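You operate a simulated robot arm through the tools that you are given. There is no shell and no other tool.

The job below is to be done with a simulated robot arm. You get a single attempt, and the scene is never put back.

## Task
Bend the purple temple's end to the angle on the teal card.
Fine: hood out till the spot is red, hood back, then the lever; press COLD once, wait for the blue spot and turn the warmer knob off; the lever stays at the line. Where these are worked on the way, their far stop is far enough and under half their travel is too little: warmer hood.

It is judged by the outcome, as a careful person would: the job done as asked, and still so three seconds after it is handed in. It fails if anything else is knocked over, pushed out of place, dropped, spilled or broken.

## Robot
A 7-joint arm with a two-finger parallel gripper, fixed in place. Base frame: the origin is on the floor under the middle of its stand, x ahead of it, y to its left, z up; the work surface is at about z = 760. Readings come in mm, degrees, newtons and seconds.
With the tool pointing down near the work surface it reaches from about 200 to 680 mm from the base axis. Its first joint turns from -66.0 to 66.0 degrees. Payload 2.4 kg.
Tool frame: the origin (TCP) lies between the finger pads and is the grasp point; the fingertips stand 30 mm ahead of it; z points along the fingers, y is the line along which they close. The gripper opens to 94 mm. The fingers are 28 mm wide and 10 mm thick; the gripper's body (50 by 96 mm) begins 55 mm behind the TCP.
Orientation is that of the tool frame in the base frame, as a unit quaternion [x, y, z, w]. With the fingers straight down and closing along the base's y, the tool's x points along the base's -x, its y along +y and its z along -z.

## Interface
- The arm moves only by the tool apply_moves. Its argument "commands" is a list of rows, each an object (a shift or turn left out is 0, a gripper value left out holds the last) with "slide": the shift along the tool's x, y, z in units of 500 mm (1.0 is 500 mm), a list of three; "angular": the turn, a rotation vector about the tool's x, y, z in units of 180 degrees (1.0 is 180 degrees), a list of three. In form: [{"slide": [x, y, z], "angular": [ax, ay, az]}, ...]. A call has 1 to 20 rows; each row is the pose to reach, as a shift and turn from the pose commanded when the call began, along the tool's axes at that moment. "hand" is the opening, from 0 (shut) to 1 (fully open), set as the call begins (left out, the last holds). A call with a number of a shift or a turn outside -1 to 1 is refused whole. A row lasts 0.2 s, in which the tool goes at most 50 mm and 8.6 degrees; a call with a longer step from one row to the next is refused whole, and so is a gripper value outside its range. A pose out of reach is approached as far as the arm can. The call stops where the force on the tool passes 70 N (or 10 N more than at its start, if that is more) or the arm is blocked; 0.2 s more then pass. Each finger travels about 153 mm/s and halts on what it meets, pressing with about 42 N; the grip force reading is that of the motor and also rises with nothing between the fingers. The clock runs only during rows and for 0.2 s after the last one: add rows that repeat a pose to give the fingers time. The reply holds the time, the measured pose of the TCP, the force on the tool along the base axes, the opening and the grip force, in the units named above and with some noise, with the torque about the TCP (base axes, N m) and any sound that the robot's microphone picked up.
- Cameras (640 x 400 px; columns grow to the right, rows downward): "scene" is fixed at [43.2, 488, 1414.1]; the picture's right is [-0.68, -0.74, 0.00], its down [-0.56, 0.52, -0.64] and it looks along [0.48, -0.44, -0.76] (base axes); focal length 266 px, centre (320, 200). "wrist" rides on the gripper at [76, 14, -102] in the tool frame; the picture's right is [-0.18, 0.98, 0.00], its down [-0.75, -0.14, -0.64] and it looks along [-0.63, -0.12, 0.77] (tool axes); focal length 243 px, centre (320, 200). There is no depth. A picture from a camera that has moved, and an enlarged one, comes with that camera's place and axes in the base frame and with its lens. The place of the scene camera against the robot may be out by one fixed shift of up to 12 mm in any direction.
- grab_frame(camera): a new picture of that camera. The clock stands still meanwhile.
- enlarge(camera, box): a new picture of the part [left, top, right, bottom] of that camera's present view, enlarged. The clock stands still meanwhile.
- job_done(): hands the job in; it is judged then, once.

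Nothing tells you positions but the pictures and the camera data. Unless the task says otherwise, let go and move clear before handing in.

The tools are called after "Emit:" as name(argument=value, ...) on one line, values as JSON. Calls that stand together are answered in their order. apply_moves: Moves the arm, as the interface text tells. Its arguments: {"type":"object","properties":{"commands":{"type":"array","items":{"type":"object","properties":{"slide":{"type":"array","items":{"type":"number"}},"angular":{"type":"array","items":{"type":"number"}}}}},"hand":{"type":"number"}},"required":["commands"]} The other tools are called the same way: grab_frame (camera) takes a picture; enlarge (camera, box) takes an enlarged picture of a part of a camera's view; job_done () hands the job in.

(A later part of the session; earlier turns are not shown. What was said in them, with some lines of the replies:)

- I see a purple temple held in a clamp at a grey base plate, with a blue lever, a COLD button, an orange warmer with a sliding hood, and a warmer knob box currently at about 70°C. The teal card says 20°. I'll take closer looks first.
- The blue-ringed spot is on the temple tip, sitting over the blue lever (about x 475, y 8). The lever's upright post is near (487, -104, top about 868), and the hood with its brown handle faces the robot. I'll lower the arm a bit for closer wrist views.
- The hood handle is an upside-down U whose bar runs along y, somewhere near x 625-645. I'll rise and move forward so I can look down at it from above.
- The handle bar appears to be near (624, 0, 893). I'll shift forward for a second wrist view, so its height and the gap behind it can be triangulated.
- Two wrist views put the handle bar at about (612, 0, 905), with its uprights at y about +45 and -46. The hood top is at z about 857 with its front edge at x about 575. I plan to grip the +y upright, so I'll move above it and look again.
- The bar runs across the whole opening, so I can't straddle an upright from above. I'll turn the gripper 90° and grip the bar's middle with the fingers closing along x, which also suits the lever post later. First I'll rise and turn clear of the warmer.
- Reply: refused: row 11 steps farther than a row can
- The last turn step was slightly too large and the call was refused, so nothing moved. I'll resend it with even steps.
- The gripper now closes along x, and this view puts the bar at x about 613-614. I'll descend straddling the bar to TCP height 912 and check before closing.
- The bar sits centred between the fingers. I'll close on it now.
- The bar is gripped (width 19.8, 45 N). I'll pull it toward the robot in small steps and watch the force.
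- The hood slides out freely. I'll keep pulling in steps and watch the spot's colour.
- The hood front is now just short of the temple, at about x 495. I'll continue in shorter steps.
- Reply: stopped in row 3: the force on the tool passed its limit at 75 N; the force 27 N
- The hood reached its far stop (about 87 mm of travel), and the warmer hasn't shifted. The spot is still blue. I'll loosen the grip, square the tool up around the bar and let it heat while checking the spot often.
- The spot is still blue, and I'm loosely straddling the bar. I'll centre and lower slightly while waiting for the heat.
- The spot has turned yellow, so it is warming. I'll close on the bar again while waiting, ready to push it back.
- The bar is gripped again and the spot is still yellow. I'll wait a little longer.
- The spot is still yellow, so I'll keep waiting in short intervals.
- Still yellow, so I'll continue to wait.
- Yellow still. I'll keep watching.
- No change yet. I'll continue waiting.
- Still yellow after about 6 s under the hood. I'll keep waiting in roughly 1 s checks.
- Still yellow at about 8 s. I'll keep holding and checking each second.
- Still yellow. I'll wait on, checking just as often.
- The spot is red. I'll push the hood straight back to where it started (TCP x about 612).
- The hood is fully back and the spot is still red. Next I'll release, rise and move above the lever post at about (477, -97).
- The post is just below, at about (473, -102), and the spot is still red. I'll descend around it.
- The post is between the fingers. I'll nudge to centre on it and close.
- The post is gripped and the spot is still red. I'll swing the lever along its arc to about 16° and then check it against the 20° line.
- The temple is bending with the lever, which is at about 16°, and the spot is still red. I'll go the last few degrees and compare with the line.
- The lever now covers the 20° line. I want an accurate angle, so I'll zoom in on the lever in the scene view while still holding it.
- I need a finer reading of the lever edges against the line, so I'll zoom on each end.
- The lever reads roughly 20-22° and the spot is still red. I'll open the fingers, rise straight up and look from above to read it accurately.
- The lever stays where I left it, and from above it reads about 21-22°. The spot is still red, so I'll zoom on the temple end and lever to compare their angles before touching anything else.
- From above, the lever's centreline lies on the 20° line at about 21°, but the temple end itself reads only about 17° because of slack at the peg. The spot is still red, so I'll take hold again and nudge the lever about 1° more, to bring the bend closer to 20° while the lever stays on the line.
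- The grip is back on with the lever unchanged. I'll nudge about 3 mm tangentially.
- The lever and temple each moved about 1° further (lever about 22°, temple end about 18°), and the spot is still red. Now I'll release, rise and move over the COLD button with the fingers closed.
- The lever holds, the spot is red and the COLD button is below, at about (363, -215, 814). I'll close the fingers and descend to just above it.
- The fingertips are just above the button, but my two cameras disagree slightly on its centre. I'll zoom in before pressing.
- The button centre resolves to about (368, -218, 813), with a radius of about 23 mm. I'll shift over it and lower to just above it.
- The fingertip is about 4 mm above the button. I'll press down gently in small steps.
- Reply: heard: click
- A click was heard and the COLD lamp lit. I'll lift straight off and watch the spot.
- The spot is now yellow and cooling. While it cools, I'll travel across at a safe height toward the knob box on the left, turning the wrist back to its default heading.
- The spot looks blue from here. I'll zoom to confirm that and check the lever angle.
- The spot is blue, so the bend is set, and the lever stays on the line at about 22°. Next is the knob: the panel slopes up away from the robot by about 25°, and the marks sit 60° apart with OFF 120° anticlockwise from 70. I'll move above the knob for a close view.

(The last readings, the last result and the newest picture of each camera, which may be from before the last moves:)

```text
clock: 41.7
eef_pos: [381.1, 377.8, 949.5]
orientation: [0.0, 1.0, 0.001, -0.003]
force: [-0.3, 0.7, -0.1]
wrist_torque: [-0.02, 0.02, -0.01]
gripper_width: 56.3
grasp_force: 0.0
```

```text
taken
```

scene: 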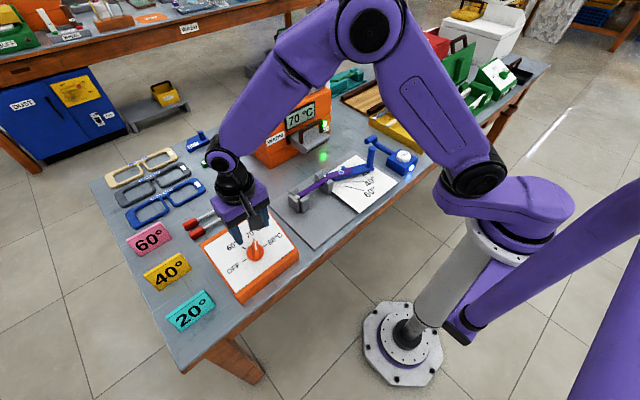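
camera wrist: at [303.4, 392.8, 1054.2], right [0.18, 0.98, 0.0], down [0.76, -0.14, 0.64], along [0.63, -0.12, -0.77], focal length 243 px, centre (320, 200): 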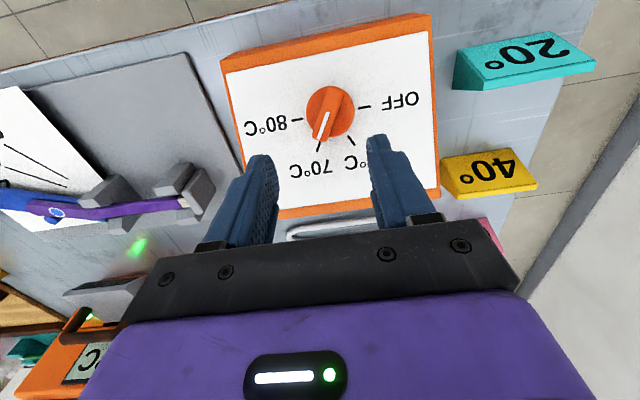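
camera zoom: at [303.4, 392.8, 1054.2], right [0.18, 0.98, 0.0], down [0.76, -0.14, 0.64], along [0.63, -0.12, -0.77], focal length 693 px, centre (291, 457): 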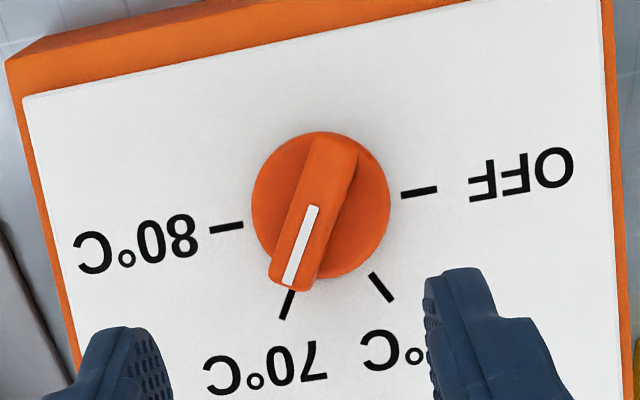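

The knob centre works out at about (385, 387, 833) on a panel tilted about 26°. The ridge top is about 35 mm above the panel and points at 70. I'll tilt the tool to match the panel's normal, at a stand-off over the knob.

Emit:
apply_moves(commands=[{"slide": [0.022, 0.005, 0.0], "angular": [0, -0.036, 0]}, {"slide": [0.044, 0.01, 0.0], "angular": [0, -0.072, 0]}, {"slide": [0.066, 0.0188, 0.01], "angular": [0, -0.108, 0]}, {"slide": [0.088, 0.0188, 0.025], "angular": [0, -0.1444, 0]}, {"slide": [0.088, 0.0188, 0.036], "angular": [0, -0.1444, 0]}], hand=0.6)

Emit:
grab_frame(camera="wrist")

Emit:
enlarge(camera="scene", box=[180, 160, 340, 310])

```text
clock: 42.9
eef_pos: [335.8, 387.5, 932.8]
orientation: [-0.001, 0.975, 0.002, 0.222]
force: [1.0, 0.0, -0.6]
wrist_torque: [0.0, 0.01, -0.01]
gripper_width: 56.5
grasp_force: 0.1
```

```text
taken
camera wrist: at [222.2, 401.6, 993.0], right [0.16, 0.98, 0.08], down [0.4, -0.14, 0.9], along [0.9, -0.11, -0.42], focal length 243 px, centre (320, 200)
```

wrist: 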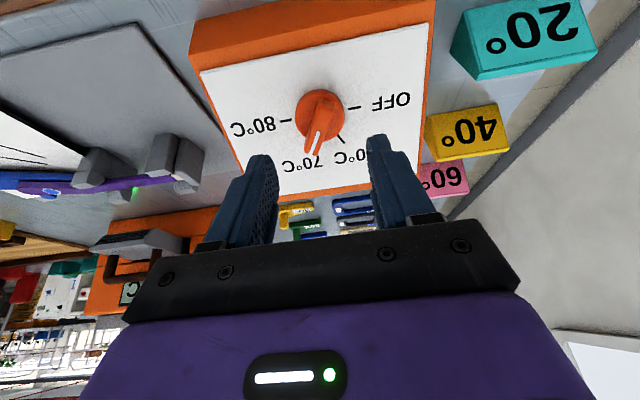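

```text
2.67 times, centred on (260, 235) of scene
camera zoom: at [43.1, 488.0, 1414.1], right [-0.68, -0.74, 0.0], down [-0.56, 0.52, -0.64], along [0.48, -0.44, -0.76], focal length 709 px, centre (480, 107)
```

zoom: 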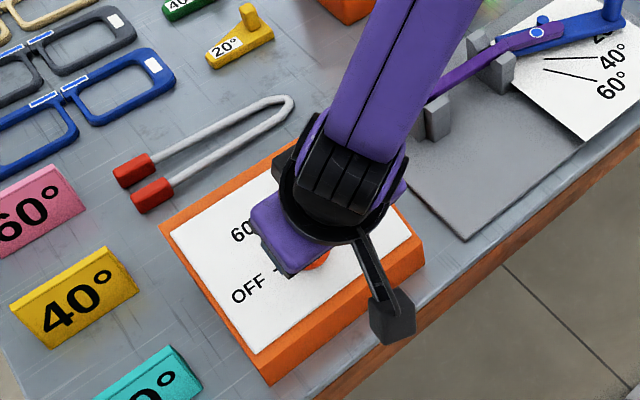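

The knob lines up with the tool axis. I'll turn the tool 30° about its own axis so the fingers straddle the ridge.

Emit:
apply_moves(commands=[{"slide": [0, 0, 0], "angular": [0, 0, 0.042]}, {"slide": [0, 0, 0.02], "angular": [0, 0, 0.084]}, {"slide": [0, 0, 0.04], "angular": [0, 0, 0.126]}, {"slide": [0, 0, 0.05], "angular": [0, 0, 0.1667]}, {"slide": [0, 0, 0.05], "angular": [0, 0, 0.1667]}], hand=0.6)

Emit:
grab_frame(camera="wrist")

Emit:
enlarge(camera="wrist", box=[230, 60, 420, 200])

```text
clock: 44.1
eef_pos: [347.7, 386.2, 910.9]
orientation: [0.253, 0.942, 0.059, 0.213]
force: [-0.4, -0.1, -0.5]
wrist_torque: [-0.03, -0.01, 0.01]
gripper_width: 56.6
grasp_force: 0.0
```

```text
taken
camera wrist: at [248.8, 437.6, 978.7], right [0.59, 0.76, 0.28], down [0.25, -0.5, 0.83], along [0.77, -0.42, -0.48], focal length 243 px, centre (320, 200)
```

wrist: 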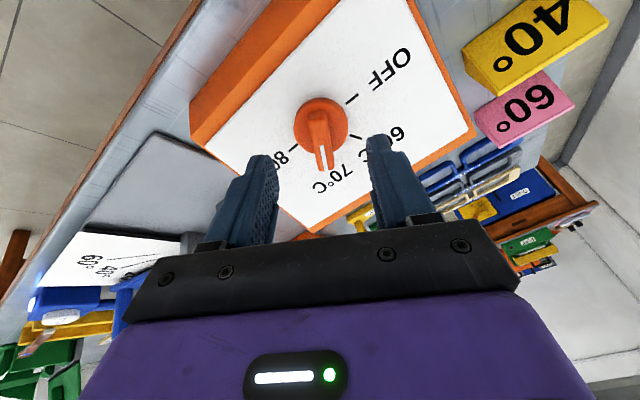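

```text
2.86 times, centred on (325, 130) of wrist
camera zoom: at [248.8, 437.6, 978.7], right [0.59, 0.76, 0.28], down [0.25, -0.5, 0.83], along [0.77, -0.42, -0.48], focal length 693 px, centre (306, 400)
```

zoom: 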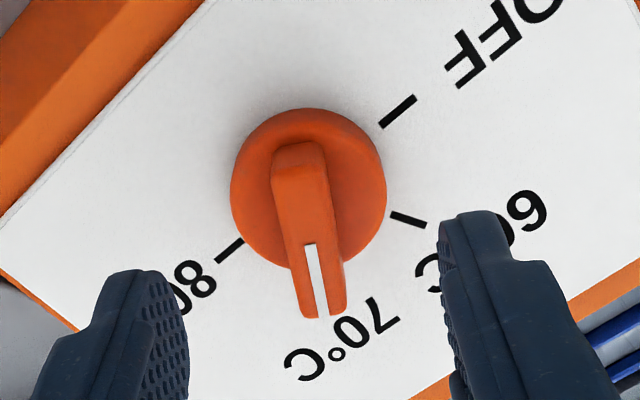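

The ridge lies along the finger direction, centred between them. I'll lower until the tips sit beside the ridge, above the knob's disc.

Emit:
apply_moves(commands=[{"slide": [0, 0.001, 0.03]}, {"slide": [0, 0.001, 0.055]}, {"slide": [0, 0.001, 0.069]}, {"slide": [0, 0.001, 0.069]}], hand=0.6)

Emit:
enlarge(camera="wrist", box=[230, 60, 420, 240])

Emit:
enlarge(camera="scene", box=[200, 190, 320, 290])

```text
clock: 45.1
eef_pos: [363.1, 388.8, 879.3]
orientation: [0.251, 0.942, 0.059, 0.213]
force: [-0.9, 0.9, 0.2]
wrist_torque: [-0.02, 0.01, 0.0]
gripper_width: 56.3
grasp_force: 0.0
```

```text
2.22 times, centred on (325, 150) of wrist
camera zoom: at [264.1, 438.2, 947.6], right [0.58, 0.76, 0.28], down [0.25, -0.5, 0.83], along [0.77, -0.41, -0.48], focal length 539 px, centre (309, 311)
```

zoom: 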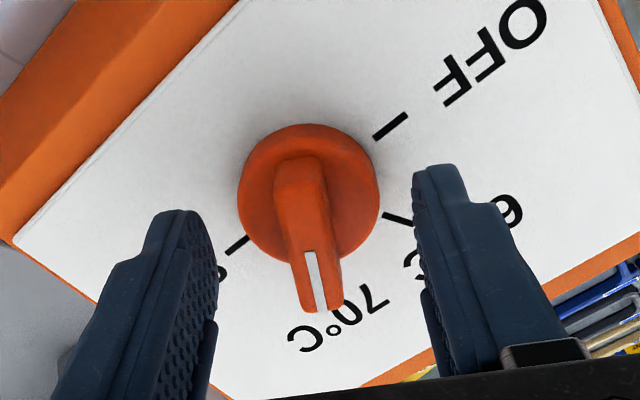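

```text
4.00 times, centred on (260, 240) of scene
camera zoom: at [43.2, 488.0, 1414.1], right [-0.68, -0.74, 0.0], down [-0.56, 0.52, -0.64], along [0.48, -0.44, -0.76], focal length 1063 px, centre (560, 40)
```

zoom: 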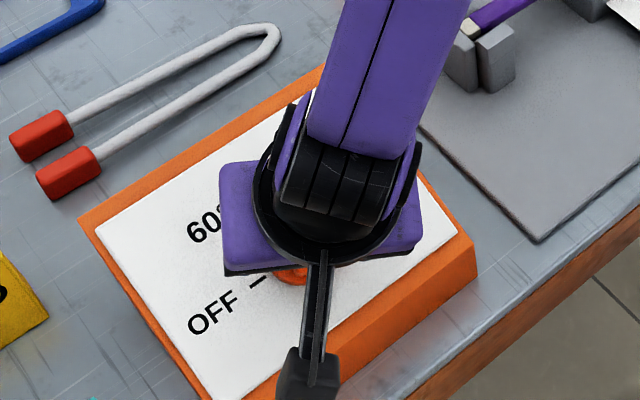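

The fingertips straddle the ridge. I'll close on it.

Emit:
apply_moves(commands=[{"slide": [0, 0, 0]}, {"slide": [0, 0, 0]}, {"slide": [0, 0, 0]}], hand=0.0)

Emit:
enlarge(camera="wrist", box=[230, 60, 420, 240])

```text
clock: 45.9
eef_pos: [362.8, 387.5, 880.2]
orientation: [0.252, 0.942, 0.059, 0.214]
force: [0.0, 0.0, -1.5]
wrist_torque: [-0.06, -0.09, -0.02]
gripper_width: 12.8
grasp_force: 45.0
```

```text
2.22 times, centred on (325, 150) of wrist
camera zoom: at [264.1, 438.0, 947.6], right [0.59, 0.76, 0.28], down [0.25, -0.5, 0.83], along [0.77, -0.42, -0.48], focal length 539 px, centre (309, 311)
```

zoom: 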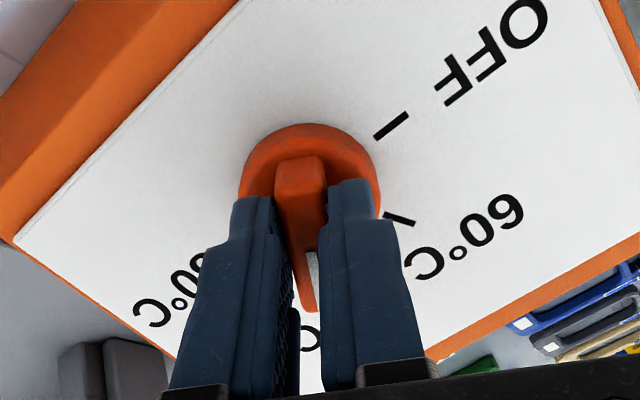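

The ridge is gripped (12.8 mm). I'll turn the first 60° anticlockwise toward OFF and check.

Emit:
apply_moves(commands=[{"angular": [0, 0, -0.0417]}, {"angular": [0, 0, -0.0833]}, {"angular": [0, 0, -0.125]}, {"angular": [0, 0, -0.1667]}, {"angular": [0, 0, -0.2083]}, {"angular": [0, 0, -0.25]}, {"angular": [0, 0, -0.2917]}, {"angular": [0, 0, -0.3333]}])

Emit:
grab_frame(camera="wrist")

Emit:
enlarge(camera="scene", box=[200, 190, 320, 290])

```text
clock: 47.7
eef_pos: [362.0, 386.6, 879.4]
orientation: [-0.254, 0.941, -0.058, 0.214]
force: [-2.5, -4.0, 2.7]
wrist_torque: [-0.74, 0.91, -0.32]
gripper_width: 12.8
grasp_force: 44.7
```

```text
taken
camera wrist: at [251.4, 361.7, 941.2], right [-0.3, 0.94, -0.14], down [0.37, 0.26, 0.89], along [0.88, 0.22, -0.43], focal length 243 px, centre (320, 200)
```

wrist: 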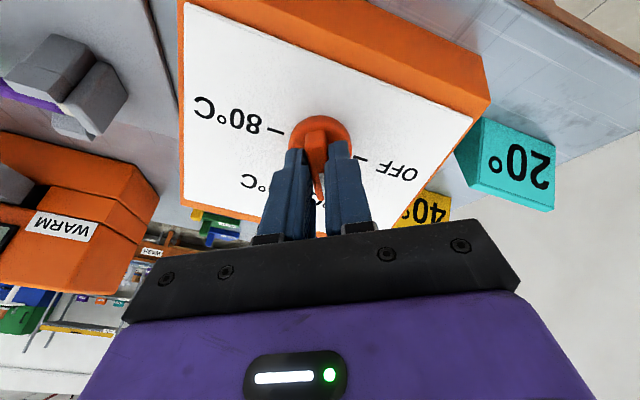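

```text
4.00 times, centred on (260, 240) of scene
camera zoom: at [43.1, 487.8, 1414.2], right [-0.68, -0.74, 0.0], down [-0.56, 0.52, -0.64], along [0.48, -0.44, -0.76], focal length 1063 px, centre (560, 40)
```

zoom: 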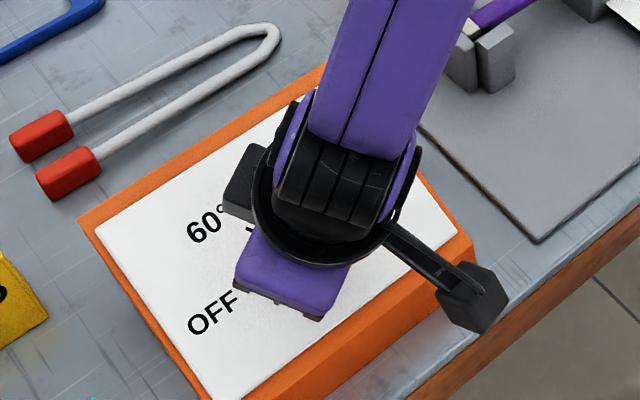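

The knob follows and is now at about 60. I'll turn the remaining 60° to OFF.

Emit:
apply_moves(commands=[{"angular": [0, 0, -0.0417]}, {"angular": [0, 0, -0.0833]}, {"angular": [0, 0, -0.125]}, {"angular": [0, 0, -0.1667]}, {"angular": [0, 0, -0.2083]}, {"angular": [0, 0, -0.25]}, {"angular": [0, 0, -0.2917]}, {"angular": [0, 0, -0.3333]}, {"angular": [0, 0, -0.3389]}])

Emit:
grab_frame(camera="wrist")

Emit:
enlarge(camera="scene", box=[200, 190, 320, 290])

```text
clock: 49.7
eef_pos: [362.7, 387.5, 879.1]
orientation: [0.696, -0.683, 0.158, -0.156]
force: [0.8, -3.6, -3.1]
wrist_torque: [-0.99, -0.28, -0.64]
gripper_width: 13.0
grasp_force: 45.0
```

```text
taken
camera wrist: at [305.8, 311.1, 967.3], right [-0.89, 0.17, -0.43], down [-0.16, 0.75, 0.64], along [0.43, 0.63, -0.64], focal length 243 px, centre (320, 200)
```

wrist: 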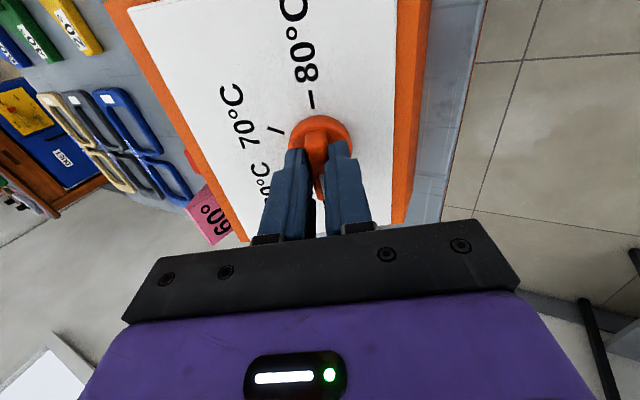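

```text
4.00 times, centred on (260, 240) of scene
camera zoom: at [43.2, 488.0, 1414.1], right [-0.68, -0.74, 0.0], down [-0.56, 0.52, -0.64], along [0.48, -0.44, -0.76], focal length 1063 px, centre (560, 40)
```

zoom: 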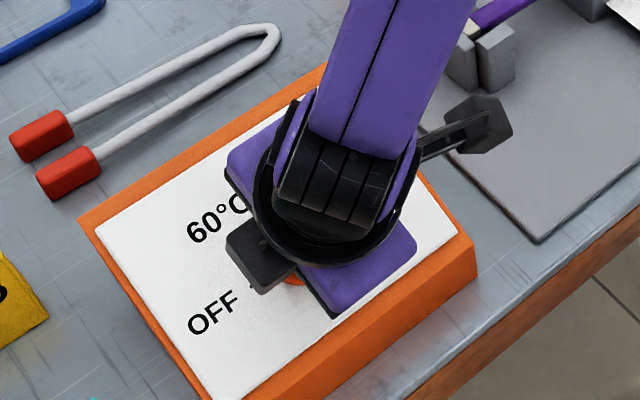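

The turn is complete. I'll open and back straight off along the knob's axis, then check the pointer, the lamp and the lever.

Emit:
apply_moves(commands=[{"slide": [0, 0, 0]}, {"slide": [0, 0, 0]}, {"slide": [0, 0, -0.06]}, {"slide": [0, 0, -0.14]}, {"slide": [0, 0, -0.2]}, {"slide": [0, 0, -0.2]}], hand=0.6)

Emit:
grab_frame(camera="wrist")

Emit:
grab_frame(camera="scene")

Emit:
enlarge(camera="scene", box=[200, 190, 320, 290])

```text
clock: 51.1
eef_pos: [318.7, 387.1, 969.4]
orientation: [0.696, -0.683, 0.157, -0.156]
force: [0.1, -0.1, 0.4]
wrist_torque: [0.01, -0.03, -0.02]
gripper_width: 56.4
grasp_force: 0.2
```

```text
taken
camera wrist: at [261.9, 310.6, 1057.6], right [-0.89, 0.17, -0.43], down [-0.16, 0.75, 0.64], along [0.43, 0.64, -0.64], focal length 243 px, centre (320, 200)
```

wrist: 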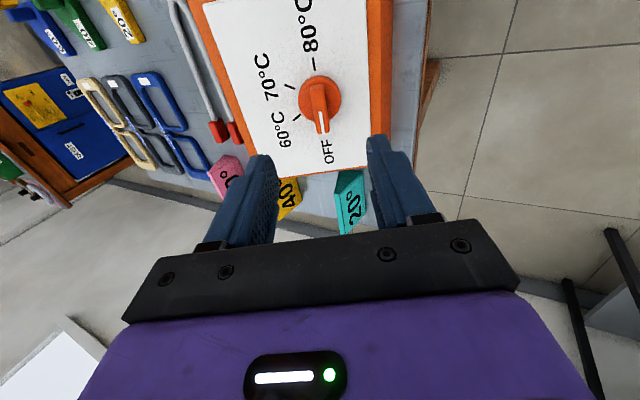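

```text
taken
```

scene: 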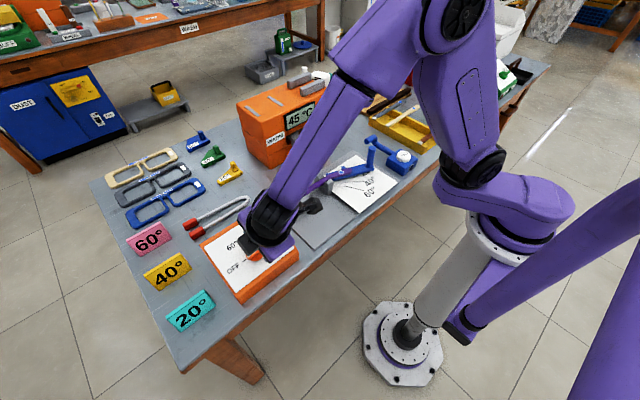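

```text
4.00 times, centred on (260, 240) of scene
camera zoom: at [43.1, 488.0, 1414.1], right [-0.68, -0.74, 0.0], down [-0.56, 0.52, -0.64], along [0.48, -0.44, -0.76], focal length 1063 px, centre (560, 40)
```

zoom: 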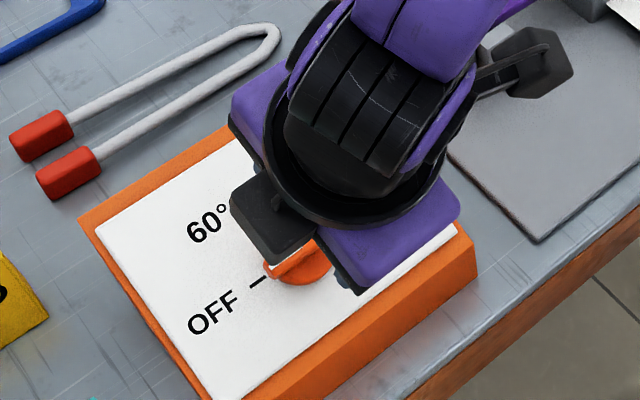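

The warmer display has fallen to 45 °C and the pointer appears at OFF. I'll zoom to confirm, then retreat to a clear pose above.

Emit:
enlarge(camera="wrist", box=[250, 50, 400, 170])

Emit:
apply_moves(commands=[{"slide": [0.03, 0, -0.06]}, {"slide": [0.08, 0, -0.12]}, {"slide": [0.15, 0, -0.17]}, {"slide": [0.23, 0, -0.2]}, {"slide": [0.31, 0, -0.2]}, {"slide": [0.39, 0, -0.2]}, {"slide": [0.47, 0, -0.2]}, {"slide": [0.47, 0, -0.2]}], hand=0.6)

Emit:
grab_frame(camera="scene")

Emit:
grab_frame(camera="wrist")

```text
3.33 times, centred on (325, 110) of wrist
camera zoom: at [261.9, 310.6, 1057.6], right [-0.89, 0.17, -0.43], down [-0.16, 0.75, 0.64], along [0.43, 0.64, -0.64], focal length 809 px, centre (303, 500)
```

zoom: 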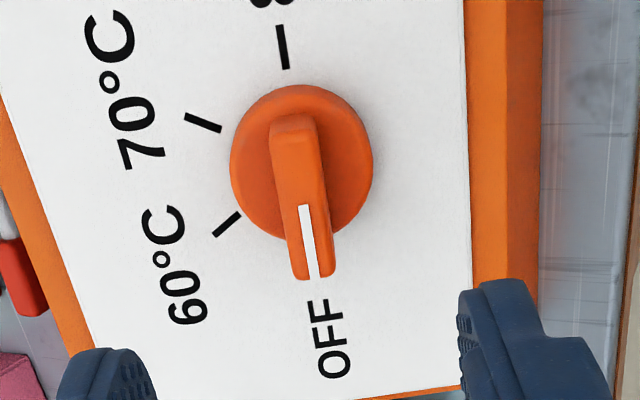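

```text
clock: 52.9
eef_pos: [280.3, 150.4, 1061.5]
orientation: [0.696, -0.683, 0.157, -0.156]
force: [-0.3, -0.8, -0.6]
wrist_torque: [-0.06, -0.01, -0.01]
gripper_width: 56.4
grasp_force: 0.1
```

```text
taken
```

scene: 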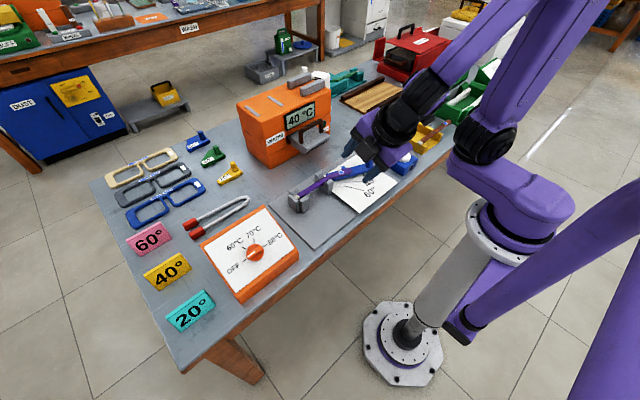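

```text
taken
camera wrist: at [223.1, 74.8, 1149.1], right [-0.89, 0.17, -0.43], down [-0.16, 0.75, 0.64], along [0.43, 0.64, -0.64], focal length 243 px, centre (320, 200)
```

wrist: 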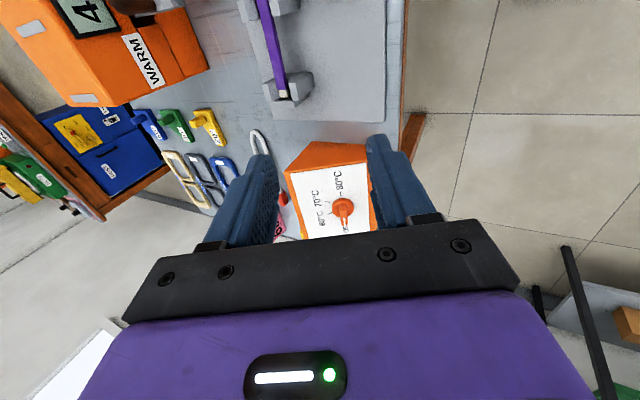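

The pointer is on OFF, and the display shows the warmer cooling. I'll take a final look at the lever, spot and hood from the scene camera.

Emit:
enlarge(camera="scene", box=[290, 130, 410, 220])

Emit:
enlarge(camera="scene", box=[200, 190, 320, 290])

Emit:
enlarge(camera="scene", box=[230, 70, 350, 160])

```text
4.44 times, centred on (350, 175) of scene
camera zoom: at [43.2, 487.9, 1414.1], right [-0.68, -0.74, 0.0], down [-0.56, 0.52, -0.64], along [0.48, -0.44, -0.76], focal length 1181 px, centre (187, 311)
```

zoom: 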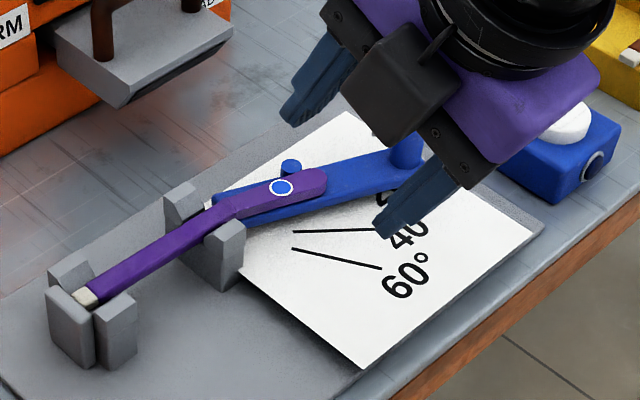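

```text
4.00 times, centred on (260, 240) of scene
camera zoom: at [43.2, 487.9, 1414.1], right [-0.68, -0.74, 0.0], down [-0.56, 0.52, -0.64], along [0.48, -0.44, -0.76], focal length 1063 px, centre (560, 40)
```

zoom: 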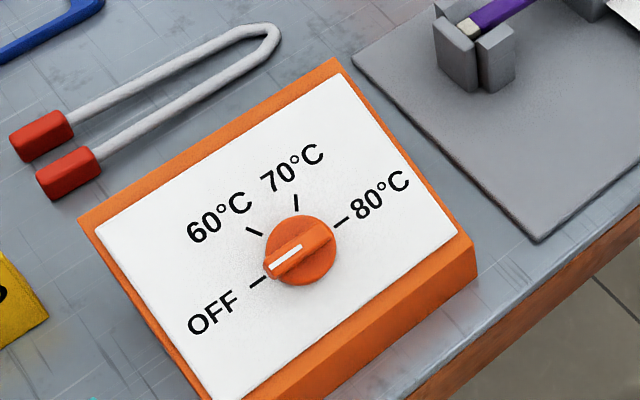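

```text
4.44 times, centred on (290, 115) of scene
camera zoom: at [43.2, 487.9, 1414.1], right [-0.68, -0.74, 0.0], down [-0.56, 0.52, -0.64], along [0.48, -0.44, -0.76], focal length 1181 px, centre (453, 578)
```

zoom: 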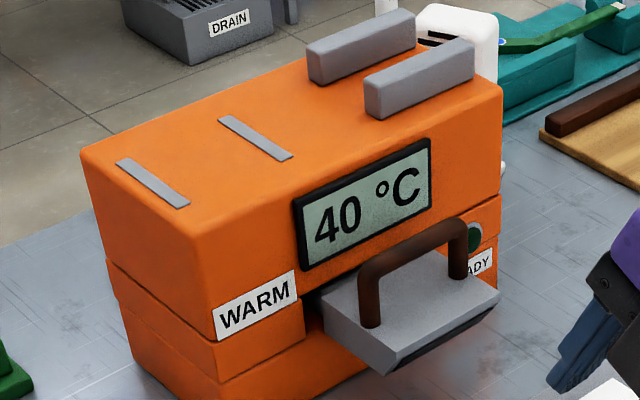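

I set the purple temple's end with the lever on the 20° line from the teal card, but the bend itself reads a little under: about 17–18° by my camera estimates, with the lever at about 22°. Slack at the lever's peg is the likely reason. The temple is now cold, and pressing COLD once was the instruction, so I'm leaving the bend as it is.

- **Spot:** blue.
- **Hood:** pushed back in.
- **COLD:** pressed once; its lamp has gone out.
- **Knob:** on OFF, with the warmer cooling (display at 40 °C).
- **Arm:** clear of everything.

I'm handing the job in now.

Emit:
job_done()

```text
The job is handed in.
```

I did the steps you gave, but the temple's end may be slightly under-bent. By my camera estimates it sits at about 17–18°, not the teal card's 20°. No pass or fail came back when I handed the job in.

- **Bend:** I left the lever on the 20° line, at about 22°. Slack at the lever's peg is probably why the temple lags behind it. Before cooling I nudged the lever about 1° further to make up for some of that.
- **Hood:** I pulled it out to its far stop until the spot turned red, then pushed it back in.
- **COLD:** I pressed it once, and the spot was blue before I turned the knob.
- **Warmer knob:** It points at OFF. The display had dropped to 40 °C when I last looked.

I saw nothing knocked over or pushed out of place, and the arm was clear when I handed in.
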